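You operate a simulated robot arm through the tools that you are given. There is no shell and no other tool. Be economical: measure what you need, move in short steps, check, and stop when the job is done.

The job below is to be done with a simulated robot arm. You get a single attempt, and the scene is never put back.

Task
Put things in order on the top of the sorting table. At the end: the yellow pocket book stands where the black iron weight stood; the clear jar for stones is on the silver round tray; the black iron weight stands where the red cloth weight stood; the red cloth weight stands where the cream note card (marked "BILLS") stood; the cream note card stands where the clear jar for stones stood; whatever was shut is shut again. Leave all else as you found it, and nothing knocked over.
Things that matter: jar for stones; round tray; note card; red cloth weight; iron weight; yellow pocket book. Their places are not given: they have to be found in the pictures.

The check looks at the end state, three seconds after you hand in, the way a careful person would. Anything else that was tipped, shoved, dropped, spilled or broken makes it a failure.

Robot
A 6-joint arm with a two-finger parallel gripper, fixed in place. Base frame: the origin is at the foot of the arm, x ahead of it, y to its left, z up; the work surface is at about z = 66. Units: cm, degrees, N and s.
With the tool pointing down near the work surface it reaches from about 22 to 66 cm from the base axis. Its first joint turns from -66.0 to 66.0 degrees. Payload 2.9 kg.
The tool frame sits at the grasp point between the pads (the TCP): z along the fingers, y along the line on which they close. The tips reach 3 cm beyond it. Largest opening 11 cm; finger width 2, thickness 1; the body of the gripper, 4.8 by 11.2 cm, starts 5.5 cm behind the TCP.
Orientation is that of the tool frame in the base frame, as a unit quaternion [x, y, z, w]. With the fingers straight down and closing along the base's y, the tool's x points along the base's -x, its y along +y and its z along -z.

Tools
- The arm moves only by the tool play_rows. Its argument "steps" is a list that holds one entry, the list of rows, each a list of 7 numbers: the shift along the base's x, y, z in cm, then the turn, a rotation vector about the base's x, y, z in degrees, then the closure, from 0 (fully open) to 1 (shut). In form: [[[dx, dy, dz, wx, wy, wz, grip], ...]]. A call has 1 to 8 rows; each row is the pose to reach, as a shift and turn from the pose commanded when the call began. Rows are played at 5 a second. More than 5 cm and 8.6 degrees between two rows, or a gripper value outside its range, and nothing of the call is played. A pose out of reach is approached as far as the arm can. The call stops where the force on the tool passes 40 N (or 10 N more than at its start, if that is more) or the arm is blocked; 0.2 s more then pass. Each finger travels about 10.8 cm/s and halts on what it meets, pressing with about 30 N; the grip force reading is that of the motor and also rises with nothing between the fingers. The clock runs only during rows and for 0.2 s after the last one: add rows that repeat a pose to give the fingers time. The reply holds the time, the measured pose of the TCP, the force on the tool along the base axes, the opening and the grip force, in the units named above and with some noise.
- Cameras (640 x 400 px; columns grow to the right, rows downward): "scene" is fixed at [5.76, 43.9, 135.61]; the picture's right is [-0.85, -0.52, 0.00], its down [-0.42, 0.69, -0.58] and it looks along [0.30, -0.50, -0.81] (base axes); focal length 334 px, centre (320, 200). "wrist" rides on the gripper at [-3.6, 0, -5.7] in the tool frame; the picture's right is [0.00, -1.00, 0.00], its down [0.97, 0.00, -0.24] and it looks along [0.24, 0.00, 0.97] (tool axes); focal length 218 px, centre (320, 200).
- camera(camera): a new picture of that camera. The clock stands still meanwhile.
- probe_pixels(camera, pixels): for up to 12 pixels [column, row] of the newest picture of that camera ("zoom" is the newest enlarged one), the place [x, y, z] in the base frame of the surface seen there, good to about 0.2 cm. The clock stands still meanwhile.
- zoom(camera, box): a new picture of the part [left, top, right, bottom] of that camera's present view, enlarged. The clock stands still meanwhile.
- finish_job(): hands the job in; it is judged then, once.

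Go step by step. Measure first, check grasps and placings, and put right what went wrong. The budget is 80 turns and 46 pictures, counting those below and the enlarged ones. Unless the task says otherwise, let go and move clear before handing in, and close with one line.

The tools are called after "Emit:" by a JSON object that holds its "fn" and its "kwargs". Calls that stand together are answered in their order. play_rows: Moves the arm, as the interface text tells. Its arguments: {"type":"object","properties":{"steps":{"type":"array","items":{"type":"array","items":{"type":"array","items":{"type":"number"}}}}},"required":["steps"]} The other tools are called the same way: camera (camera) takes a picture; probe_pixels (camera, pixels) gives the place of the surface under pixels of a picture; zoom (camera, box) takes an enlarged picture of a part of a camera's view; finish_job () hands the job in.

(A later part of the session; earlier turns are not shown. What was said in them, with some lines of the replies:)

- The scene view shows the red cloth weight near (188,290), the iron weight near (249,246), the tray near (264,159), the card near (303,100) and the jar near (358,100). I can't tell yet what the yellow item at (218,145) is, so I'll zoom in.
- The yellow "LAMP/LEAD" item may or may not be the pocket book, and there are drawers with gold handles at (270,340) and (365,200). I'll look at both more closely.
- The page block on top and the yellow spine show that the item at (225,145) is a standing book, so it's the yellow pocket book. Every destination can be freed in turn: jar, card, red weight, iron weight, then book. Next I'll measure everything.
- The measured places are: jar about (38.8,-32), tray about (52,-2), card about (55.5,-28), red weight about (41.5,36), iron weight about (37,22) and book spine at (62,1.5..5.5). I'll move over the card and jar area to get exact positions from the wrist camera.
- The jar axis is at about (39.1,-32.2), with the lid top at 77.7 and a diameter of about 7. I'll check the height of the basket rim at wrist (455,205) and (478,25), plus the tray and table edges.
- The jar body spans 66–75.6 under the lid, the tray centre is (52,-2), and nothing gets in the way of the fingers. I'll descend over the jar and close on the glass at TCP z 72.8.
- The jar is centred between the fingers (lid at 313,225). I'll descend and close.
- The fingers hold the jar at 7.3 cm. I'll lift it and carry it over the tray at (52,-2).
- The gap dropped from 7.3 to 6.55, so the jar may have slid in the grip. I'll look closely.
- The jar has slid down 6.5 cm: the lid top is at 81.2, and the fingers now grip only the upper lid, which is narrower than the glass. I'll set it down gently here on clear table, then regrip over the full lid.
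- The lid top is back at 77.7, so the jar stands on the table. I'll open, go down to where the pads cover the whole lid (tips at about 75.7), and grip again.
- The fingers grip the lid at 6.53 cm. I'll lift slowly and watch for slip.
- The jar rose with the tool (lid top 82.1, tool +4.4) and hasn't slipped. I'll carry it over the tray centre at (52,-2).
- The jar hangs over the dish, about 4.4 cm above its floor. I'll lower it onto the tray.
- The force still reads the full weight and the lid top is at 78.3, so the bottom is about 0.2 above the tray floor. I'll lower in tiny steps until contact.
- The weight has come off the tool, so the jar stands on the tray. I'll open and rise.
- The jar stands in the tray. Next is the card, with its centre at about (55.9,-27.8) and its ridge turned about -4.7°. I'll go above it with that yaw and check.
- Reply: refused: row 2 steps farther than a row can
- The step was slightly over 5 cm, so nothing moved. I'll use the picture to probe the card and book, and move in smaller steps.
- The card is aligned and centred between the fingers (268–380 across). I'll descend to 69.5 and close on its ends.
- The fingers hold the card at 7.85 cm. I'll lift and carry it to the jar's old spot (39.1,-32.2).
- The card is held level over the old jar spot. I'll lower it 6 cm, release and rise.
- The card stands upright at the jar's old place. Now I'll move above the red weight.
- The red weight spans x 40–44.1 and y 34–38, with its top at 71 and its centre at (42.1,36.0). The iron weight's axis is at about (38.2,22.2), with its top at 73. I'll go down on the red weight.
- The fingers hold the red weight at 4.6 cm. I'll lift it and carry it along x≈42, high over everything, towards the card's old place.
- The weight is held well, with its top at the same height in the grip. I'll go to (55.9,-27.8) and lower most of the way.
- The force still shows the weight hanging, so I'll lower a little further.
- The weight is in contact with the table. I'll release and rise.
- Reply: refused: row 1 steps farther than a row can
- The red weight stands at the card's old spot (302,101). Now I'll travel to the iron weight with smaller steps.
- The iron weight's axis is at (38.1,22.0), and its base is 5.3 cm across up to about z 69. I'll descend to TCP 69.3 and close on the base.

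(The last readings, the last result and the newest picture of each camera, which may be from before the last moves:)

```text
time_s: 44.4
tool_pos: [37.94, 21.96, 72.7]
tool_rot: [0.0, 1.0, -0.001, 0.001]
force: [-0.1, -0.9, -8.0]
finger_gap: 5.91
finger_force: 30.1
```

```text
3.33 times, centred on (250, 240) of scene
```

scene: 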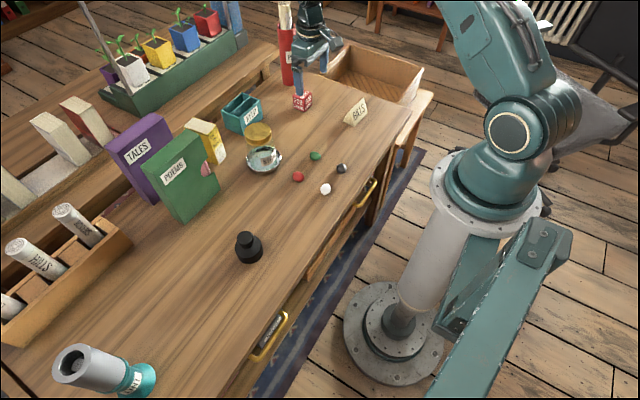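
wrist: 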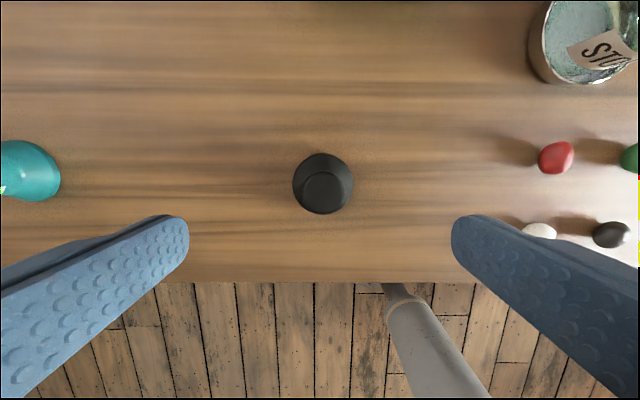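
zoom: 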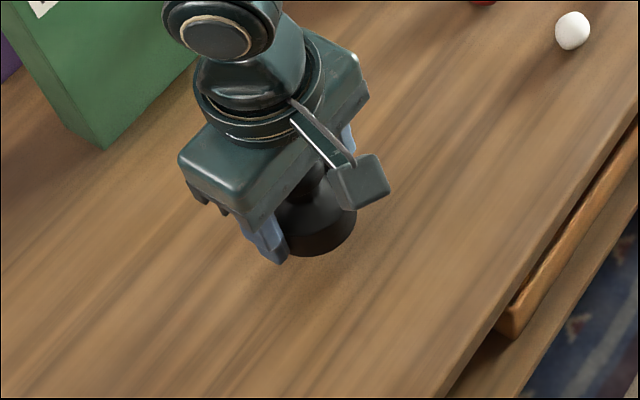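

The iron weight is held (8 N, gap steady at 5.9). I'll carry it to the red weight's old place (42.1,36.0) and lower it.

Emit:
{"fn": "play_rows", "kwargs": {"steps": [[[1.2, 4, 0.5, 0, 0, 0, 0.7], [2.4, 8, 0.5, 0, 0, 0, 0.7], [3.6, 12, 0.5, 0, 0, 0, 0.7], [4.1, 13.9, 0.5, 0, 0, 0, 0.7], [4.1, 13.9, -1, 0, 0, 0, 0.7], [4.1, 13.9, -2.3, 0, 0, 0, 0.7], [4.1, 13.9, -3, 0, 0, 0, 0.7], [4.1, 13.9, -3, 0, 0, 0, 0.7]]]}}

Emit:
{"fn": "play_rows", "kwargs": {"steps": [[[0, 0, -0.2, 0, 0, 0, 0.7], [0, 0, -0.4, 0, 0, 0, 0.7], [0, 0, -0.4, 0, 0, 0, 0.7]]]}}

```text
time_s: 46.2
tool_pos: [42.09, 35.81, 69.71]
tool_rot: [-0.002, 1.0, -0.001, 0.0]
force: [-0.5, 0.8, -7.9]
finger_gap: 5.93
finger_force: 30.7
```

```text
time_s: 47.0
tool_pos: [42.24, 35.9, 69.34]
tool_rot: [-0.001, 1.0, -0.001, 0.0]
force: [-0.9, -0.4, -7.5]
finger_gap: 5.91
finger_force: 30.0
```

It's still hanging, so I'll lower slightly more.

Emit:
{"fn": "play_rows", "kwargs": {"steps": [[[0, 0, -0.15, 0, 0, 0, 0.7], [0, 0, -0.15, 0, 0, 0, 0.7]]]}}

```text
time_s: 47.6
tool_pos: [42.23, 35.86, 69.28]
tool_rot: [-0.001, 1.0, 0.0, 0.0]
force: [-0.8, -2.3, -3.6]
finger_gap: 5.92
finger_force: 29.8
```

The base is touching the table. I'll release, rise, and head back for the book.

Emit:
{"fn": "play_rows", "kwargs": {"steps": [[[0, 0, 0, 0, 0, 0, 0.45], [0, 0, 0, 0, 0, 0, 0.2], [0, 0, 0, 0, 0, 0, 0.1], [0, 0, 1, 0, 0, 0, 0.1], [0, 0, 5, 0, 0, 0, 0.1], [0, 0, 10, 0, 0, 0, 0.1], [0, 0, 15, 0, 0, 0, 0], [0, 0, 20, 0, 0, 0, 0]]]}}

Emit:
{"fn": "play_rows", "kwargs": {"steps": [[[0, -4.5, 2, 0, 0, 0, 0], [0, -9, 4, 0, 0, 0, 0], [0, -13.5, 6, 0, 0, 0, 0], [0, -18, 8, 0, 0, 0, 0], [0, -22.5, 10, 0, 0, 0, 0], [2, -26.5, 10, 0, 0, 0, 0], [6, -29, 10, 0, 0, 0, 0], [10, -31.5, 10, 0, 0, 0, 0]]]}}

Emit:
{"fn": "camera", "kwargs": {"camera": "wrist"}}

Emit:
{"fn": "camera", "kwargs": {"camera": "scene"}}

```text
time_s: 49.4
tool_pos: [42.03, 35.67, 89.35]
tool_rot: [-0.001, 1.0, -0.002, 0.0]
force: [0.4, 0.9, 0.0]
finger_gap: 11.0
finger_force: 0.1
```

```text
time_s: 51.2
tool_pos: [52.19, 4.47, 99.32]
tool_rot: [-0.001, 1.0, -0.001, -0.001]
force: [0.6, -0.4, -0.6]
finger_gap: 10.98
finger_force: 0.1
```

```text
12 pictures are left
```

wrist: 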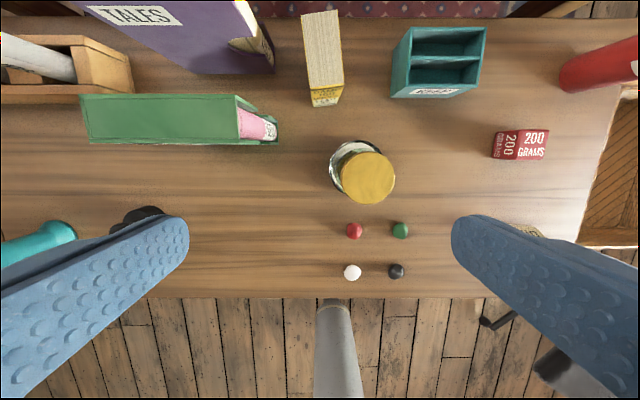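

```text
11 pictures are left
```

scene: 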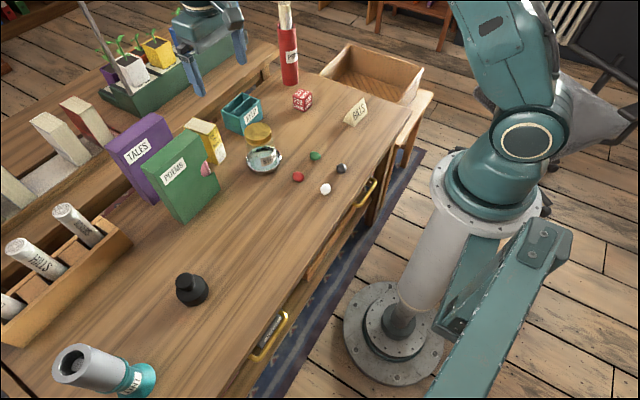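

Emit:
{"fn": "probe_pixels", "kwargs": {"camera": "wrist", "pixels": [[304, 14], [338, 12], [309, 88], [342, 83], [325, 50], [326, 103], [340, 98], [312, 105], [276, 118], [270, 70], [245, 97], [392, 92]]}}

Emit:
{"fn": "zoom", "kwargs": {"camera": "wrist", "box": [200, 0, 440, 150]}}

Emit:
{"fn": "probe_pixels", "kwargs": {"camera": "scene", "pixels": [[148, 122], [187, 160], [158, 165], [216, 155], [241, 35], [240, 95]]}}

```text
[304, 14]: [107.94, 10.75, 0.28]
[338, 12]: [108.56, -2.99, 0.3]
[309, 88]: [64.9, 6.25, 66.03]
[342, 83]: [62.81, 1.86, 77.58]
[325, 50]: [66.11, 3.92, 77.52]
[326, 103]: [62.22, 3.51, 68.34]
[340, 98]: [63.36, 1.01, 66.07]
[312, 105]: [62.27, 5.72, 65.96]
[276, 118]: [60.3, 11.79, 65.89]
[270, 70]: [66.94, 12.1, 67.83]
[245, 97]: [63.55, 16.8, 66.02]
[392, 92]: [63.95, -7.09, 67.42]
```

```text
2.67 times, centred on (320, 75) of wrist
```

zoom: 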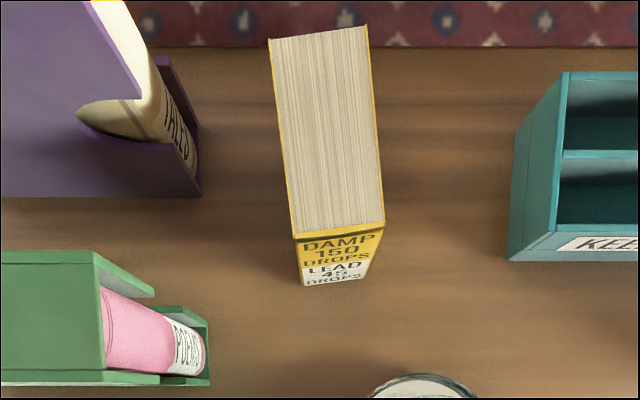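

```text
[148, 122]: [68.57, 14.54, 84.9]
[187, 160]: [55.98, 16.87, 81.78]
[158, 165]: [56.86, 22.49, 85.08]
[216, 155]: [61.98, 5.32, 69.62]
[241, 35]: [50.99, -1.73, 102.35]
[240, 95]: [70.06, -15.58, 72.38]
```

Emit:
{"fn": "probe_pixels", "kwargs": {"camera": "zoom", "pixels": [[274, 43], [363, 32], [380, 216], [298, 226], [325, 130], [205, 340], [98, 255], [195, 150], [515, 200], [570, 80], [150, 300], [200, 180]]}}

```text
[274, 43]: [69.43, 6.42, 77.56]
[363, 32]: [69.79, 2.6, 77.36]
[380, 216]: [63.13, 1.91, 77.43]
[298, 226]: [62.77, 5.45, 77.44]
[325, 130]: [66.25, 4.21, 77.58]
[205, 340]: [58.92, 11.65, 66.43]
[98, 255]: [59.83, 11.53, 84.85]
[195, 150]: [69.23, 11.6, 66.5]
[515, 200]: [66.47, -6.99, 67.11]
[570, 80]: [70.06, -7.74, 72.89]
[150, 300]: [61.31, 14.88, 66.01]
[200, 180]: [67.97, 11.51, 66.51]
```

The book's top spans x 62.5–69.7 and y 2–6 at z 77.5, with its axis yawed about +7° and its centre at (66.2,4.1). POEMS and TALES (top 85) start at y≥11.5. I'll approach from above at (65.2,4.05) with the fingers partly closed (gap about 7.5), and check that the arm can reach.

Emit:
{"fn": "play_rows", "kwargs": {"steps": [[[4, -0.1, -2, 0, 0, 2, 0.1], [8, -0.3, -4, 0, 0, 4, 0.2], [11, -0.4, -6, 0, 0, 6, 0.3], [13, -0.42, -9, 0, 0, 7, 0.32], [13, -0.42, -13, 0, 0, 7, 0.32], [13, -0.42, -15.5, 0, 0, 7, 0.32], [13, -0.42, -15.5, 0, 0, 7, 0.32]]]}}

Emit:
{"fn": "camera", "kwargs": {"camera": "wrist"}}

```text
time_s: 52.8
tool_pos: [65.2, 4.1, 83.85]
tool_rot: [-0.062, 0.998, -0.001, 0.001]
force: [0.9, 0.8, 0.9]
finger_gap: 7.47
finger_force: 0.1
```

```text
9 pictures are left
```

wrist: 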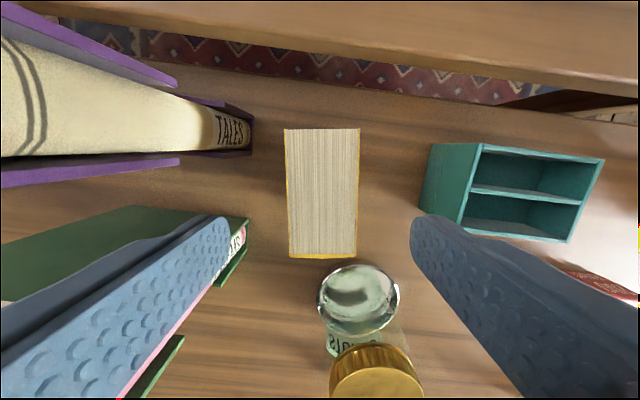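

The reach is fine and the book is straight and centred between the fingers (285–360). I'll probe its corners for the exact centre, then descend.

Emit:
{"fn": "probe_pixels", "kwargs": {"camera": "wrist", "pixels": [[288, 132], [357, 132], [293, 250], [353, 250], [322, 254], [322, 131]]}}

Emit:
{"fn": "play_rows", "kwargs": {"steps": [[[0.4, 0, -3, 0, 0, 0, 0.32], [0.4, 0, -6, 0, 0, 0, 0.32], [0.4, 0, -9, 0, 0, 0, 0.32], [0.4, 0, -10.9, 0, 0, 0, 0.32], [0.4, 0, -10.9, 0, 0, 0, 0.32]]]}}

```text
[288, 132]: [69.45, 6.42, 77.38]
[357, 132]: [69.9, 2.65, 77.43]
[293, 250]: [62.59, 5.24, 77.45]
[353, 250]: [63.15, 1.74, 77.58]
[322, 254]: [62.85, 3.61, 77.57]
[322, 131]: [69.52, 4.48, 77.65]
```

```text
time_s: 54.0
tool_pos: [65.59, 3.94, 72.83]
tool_rot: [-0.062, 0.998, -0.001, 0.0]
force: [0.4, 0.9, 0.0]
finger_gap: 7.47
finger_force: 0.0
```

The TCP is at (65.6,3.94,72.83), and the book centre is only 0.6 cm further out. I'll close and test-lift.

Emit:
{"fn": "play_rows", "kwargs": {"steps": [[[0, 0, 0, 0, 0, 0, 0.5], [0, 0, 0, 0, 0, 0, 0.7], [0, 0, 0, 0, 0, 0, 0.8], [0, 0, 0, 0, 0, 0, 0.8], [0, 0, 1, 0, 0, 0, 0.8], [0, 0, 2.5, 0, 0, 0, 0.8], [0, 0, 4, 0, 0, 0, 0.8], [0, 0, 4, 0, 0, 0, 0.8]]]}}

Emit:
{"fn": "zoom", "kwargs": {"camera": "scene", "box": [150, 60, 310, 190]}}

```text
time_s: 55.8
tool_pos: [65.54, 3.97, 76.85]
tool_rot: [-0.062, 0.998, 0.001, 0.0]
force: [0.2, 0.5, -2.8]
finger_gap: 3.95
finger_force: 29.6
```

```text
3.08 times, centred on (230, 125) of scene
```

zoom: 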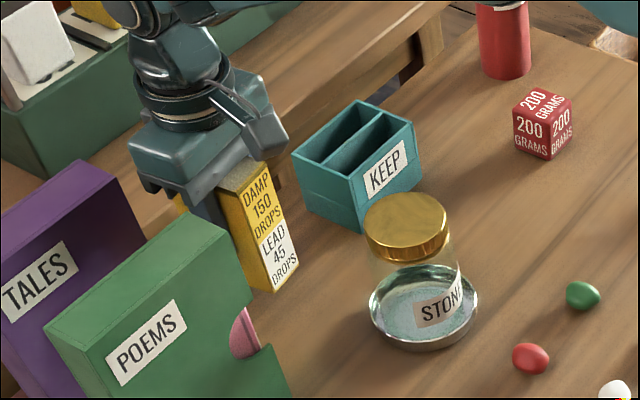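

The book is held upright. I'll lift it above all neighbours (bottom at 88 or higher), then carry it towards the iron weight's old place.

Emit:
{"fn": "play_rows", "kwargs": {"steps": [[[0, 0, 4, 0, 0, 0, 0.8], [0, 0, 8.5, 0, 0, 0, 0.8], [0, 0, 13, 0, 0, 0, 0.8], [-2, 0, 17, 0, 0, 0, 0.8], [-6, 0, 19, 0, 0, 0, 0.8], [-10.5, 0, 19, 0, 0, 0, 0.8], [-15, 0, 19, 0, 0, 0, 0.8], [-19.5, 0, 19, 0, 0, 0, 0.8]]]}}

Emit:
{"fn": "play_rows", "kwargs": {"steps": [[[-4, 1, 0, 0, 0, 0, 0.8], [-7.5, 4, 0, 0, 0, 0, 0.8], [-8.5, 8.5, 0, 0, 0, 0, 0.8], [-8.5, 13, 0, 0, 0, 0, 0.8], [-8.5, 17.5, 0, 0, 0, 0, 0.8], [-8.5, 17.9, -4, 0, 0, 0, 0.8], [-8.5, 17.9, -8, 0, 0, 0, 0.8], [-8.5, 17.9, -8, 0, 0, 0, 0.8]]]}}

Emit:
{"fn": "camera", "kwargs": {"camera": "scene"}}

```text
time_s: 57.6
tool_pos: [46.0, 3.8, 95.86]
tool_rot: [-0.062, 0.998, -0.001, 0.0]
force: [-0.7, -0.7, -2.1]
finger_gap: 3.99
finger_force: 29.7
```

```text
time_s: 59.4
tool_pos: [37.46, 21.8, 87.71]
tool_rot: [-0.062, 0.998, -0.001, 0.0]
force: [-0.6, 0.1, -2.5]
finger_gap: 3.97
finger_force: 29.8
```

```text
7 pictures are left
```

scene: 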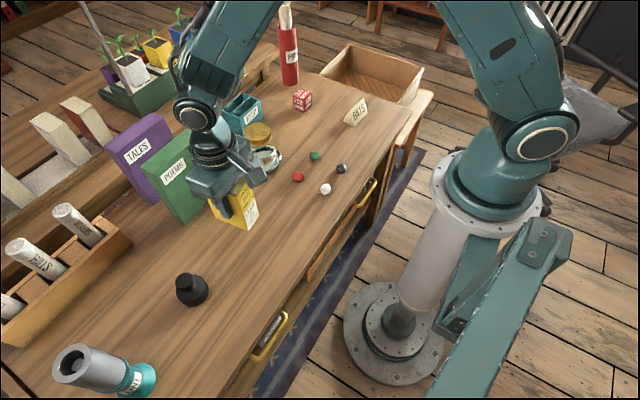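

The book hangs upright over the iron weight's old spot. I'll lower it.

Emit:
{"fn": "play_rows", "kwargs": {"steps": [[[0, 0.1, -4, 0, 0, 0, 0.8], [0, 0.1, -8, 0, 0, 0, 0.8], [0, 0.1, -11.5, 0, 0, 0, 0.8], [0, 0.1, -13.5, 0, 0, 0, 0.8], [0, 0.1, -14.3, 0, 0, 0, 0.8], [0, 0.1, -14.6, 0, 0, 0, 0.8], [0, 0.1, -14.6, 0, 0, 0, 0.8]]]}}

Emit:
{"fn": "play_rows", "kwargs": {"steps": [[[0, 0, -0.15, 0, 0, 0, 0.8], [0, 0, -0.3, 0, 0, 0, 0.8], [0, 0, -0.3, 0, 0, 0, 0.8]]]}}

```text
time_s: 61.0
tool_pos: [37.67, 22.01, 73.27]
tool_rot: [-0.062, 0.998, -0.001, 0.0]
force: [-0.2, -0.6, -1.9]
finger_gap: 3.99
finger_force: 30.1
```

```text
time_s: 61.8
tool_pos: [37.64, 21.92, 72.87]
tool_rot: [-0.063, 0.998, 0.0, 0.0]
force: [-0.6, -0.4, -3.1]
finger_gap: 3.98
finger_force: 30.2
```

It's still hanging, so I'll lower a bit more until the weight comes off.

Emit:
{"fn": "play_rows", "kwargs": {"steps": [[[0, 0, -0.15, 0, 0, 0, 0.8], [0, 0, -0.15, 0, 0, 0, 0.8]]]}}

```text
time_s: 62.4
tool_pos: [37.5, 21.92, 72.78]
tool_rot: [-0.062, 0.998, -0.001, 0.0]
force: [-5.8, -4.5, 19.1]
finger_gap: 3.97
finger_force: 30.4
```

The book is firmly on the table. I'll ease up a touch, open evenly and rise straight.

Emit:
{"fn": "play_rows", "kwargs": {"steps": [[[0, 0, 0.12, 0, 0, 0, 0.7], [0, 0, 0.12, 0, 0, 0, 0.5], [0, 0, 0.12, 0, 0, 0, 0.3], [0, 0, 0.12, 0, 0, 0, 0.2], [0, 0, 4, 0, 0, 0, 0.2], [0, 0, 9, 0, 0, 0, 0.2], [0, 0, 14, 0, 0, 0, 0.1], [0, 0, 18, 0, 0, 0, 0]]]}}

Emit:
{"fn": "play_rows", "kwargs": {"steps": [[[0, -4.5, 2, 0, 0, 0, 0], [0, -9, 4, 0, 0, 0, 0], [0, -13.5, 4, 0, 0, 0, 0], [0, -13.5, 4, 0, 0, 0, 0]]]}}

Emit:
{"fn": "camera", "kwargs": {"camera": "scene"}}

Emit:
{"fn": "camera", "kwargs": {"camera": "wrist"}}

```text
time_s: 64.2
tool_pos: [37.57, 21.91, 90.85]
tool_rot: [-0.063, 0.998, -0.001, 0.0]
force: [-0.3, -0.1, 1.3]
finger_gap: 10.98
finger_force: 0.1
```

```text
time_s: 65.2
tool_pos: [37.56, 8.43, 94.79]
tool_rot: [-0.062, 0.998, -0.001, 0.001]
force: [0.4, -1.3, -0.7]
finger_gap: 10.98
finger_force: 0.0
```

```text
6 pictures are left
```

scene: 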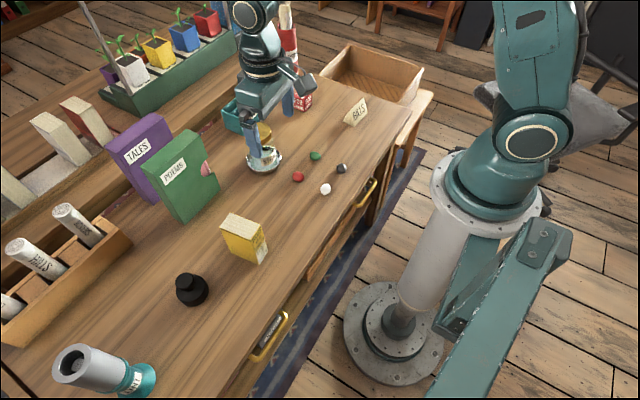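

```text
5 pictures are left
```

wrist: 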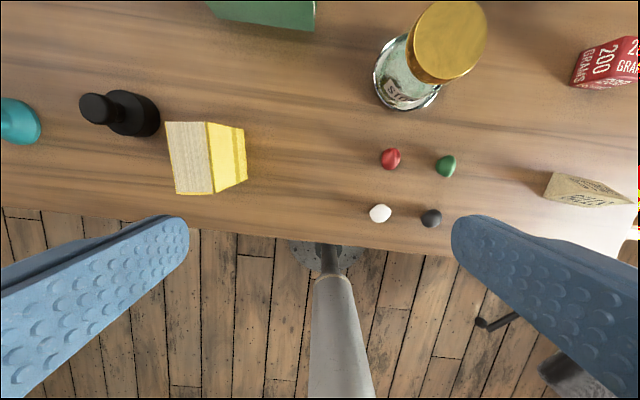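

All five items stand where they should. I'll do a last check on the book, jar and iron weight positions.

Emit:
{"fn": "probe_pixels", "kwargs": {"camera": "wrist", "pixels": [[168, 124], [205, 124], [177, 192], [213, 190], [97, 108], [450, 40], [412, 40], [486, 40]]}}

Emit:
{"fn": "zoom", "kwargs": {"camera": "wrist", "box": [340, 0, 640, 220]}}

```text
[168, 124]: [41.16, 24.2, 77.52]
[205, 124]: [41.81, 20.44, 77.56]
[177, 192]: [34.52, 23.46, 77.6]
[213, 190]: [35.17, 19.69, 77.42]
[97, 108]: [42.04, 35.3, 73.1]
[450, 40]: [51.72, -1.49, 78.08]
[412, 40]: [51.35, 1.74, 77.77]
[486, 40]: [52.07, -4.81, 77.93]
```

```text
1.82 times, centred on (490, 110) of wrist
```

zoom: 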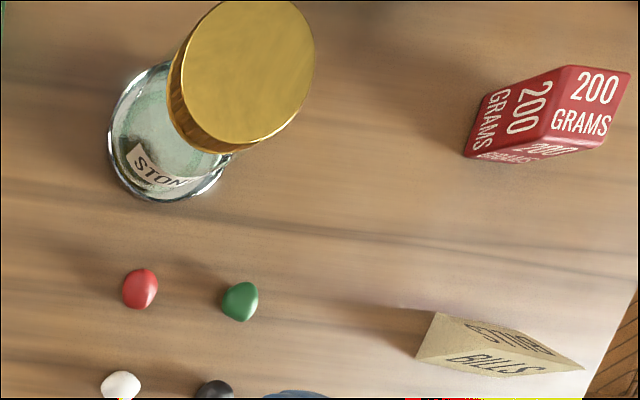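

The book centre is at (38.2,21.9), the iron weight is at about (42,35.6), and the jar is centred on the tray with its lid still on (top at 78). Nothing else has moved and the gripper is clear, so I'm handing in.

Emit:
{"fn": "finish_job", "kwargs": {}}

```text
The job is handed in.
```

The job is done: the jar is on the tray with its lid still on, and the card, red weight, iron weight and yellow book each stand in the place you named, with nothing else disturbed. The jar slid in the grip on its first lift, so I set it down briefly and regripped it by the lid before placing it.
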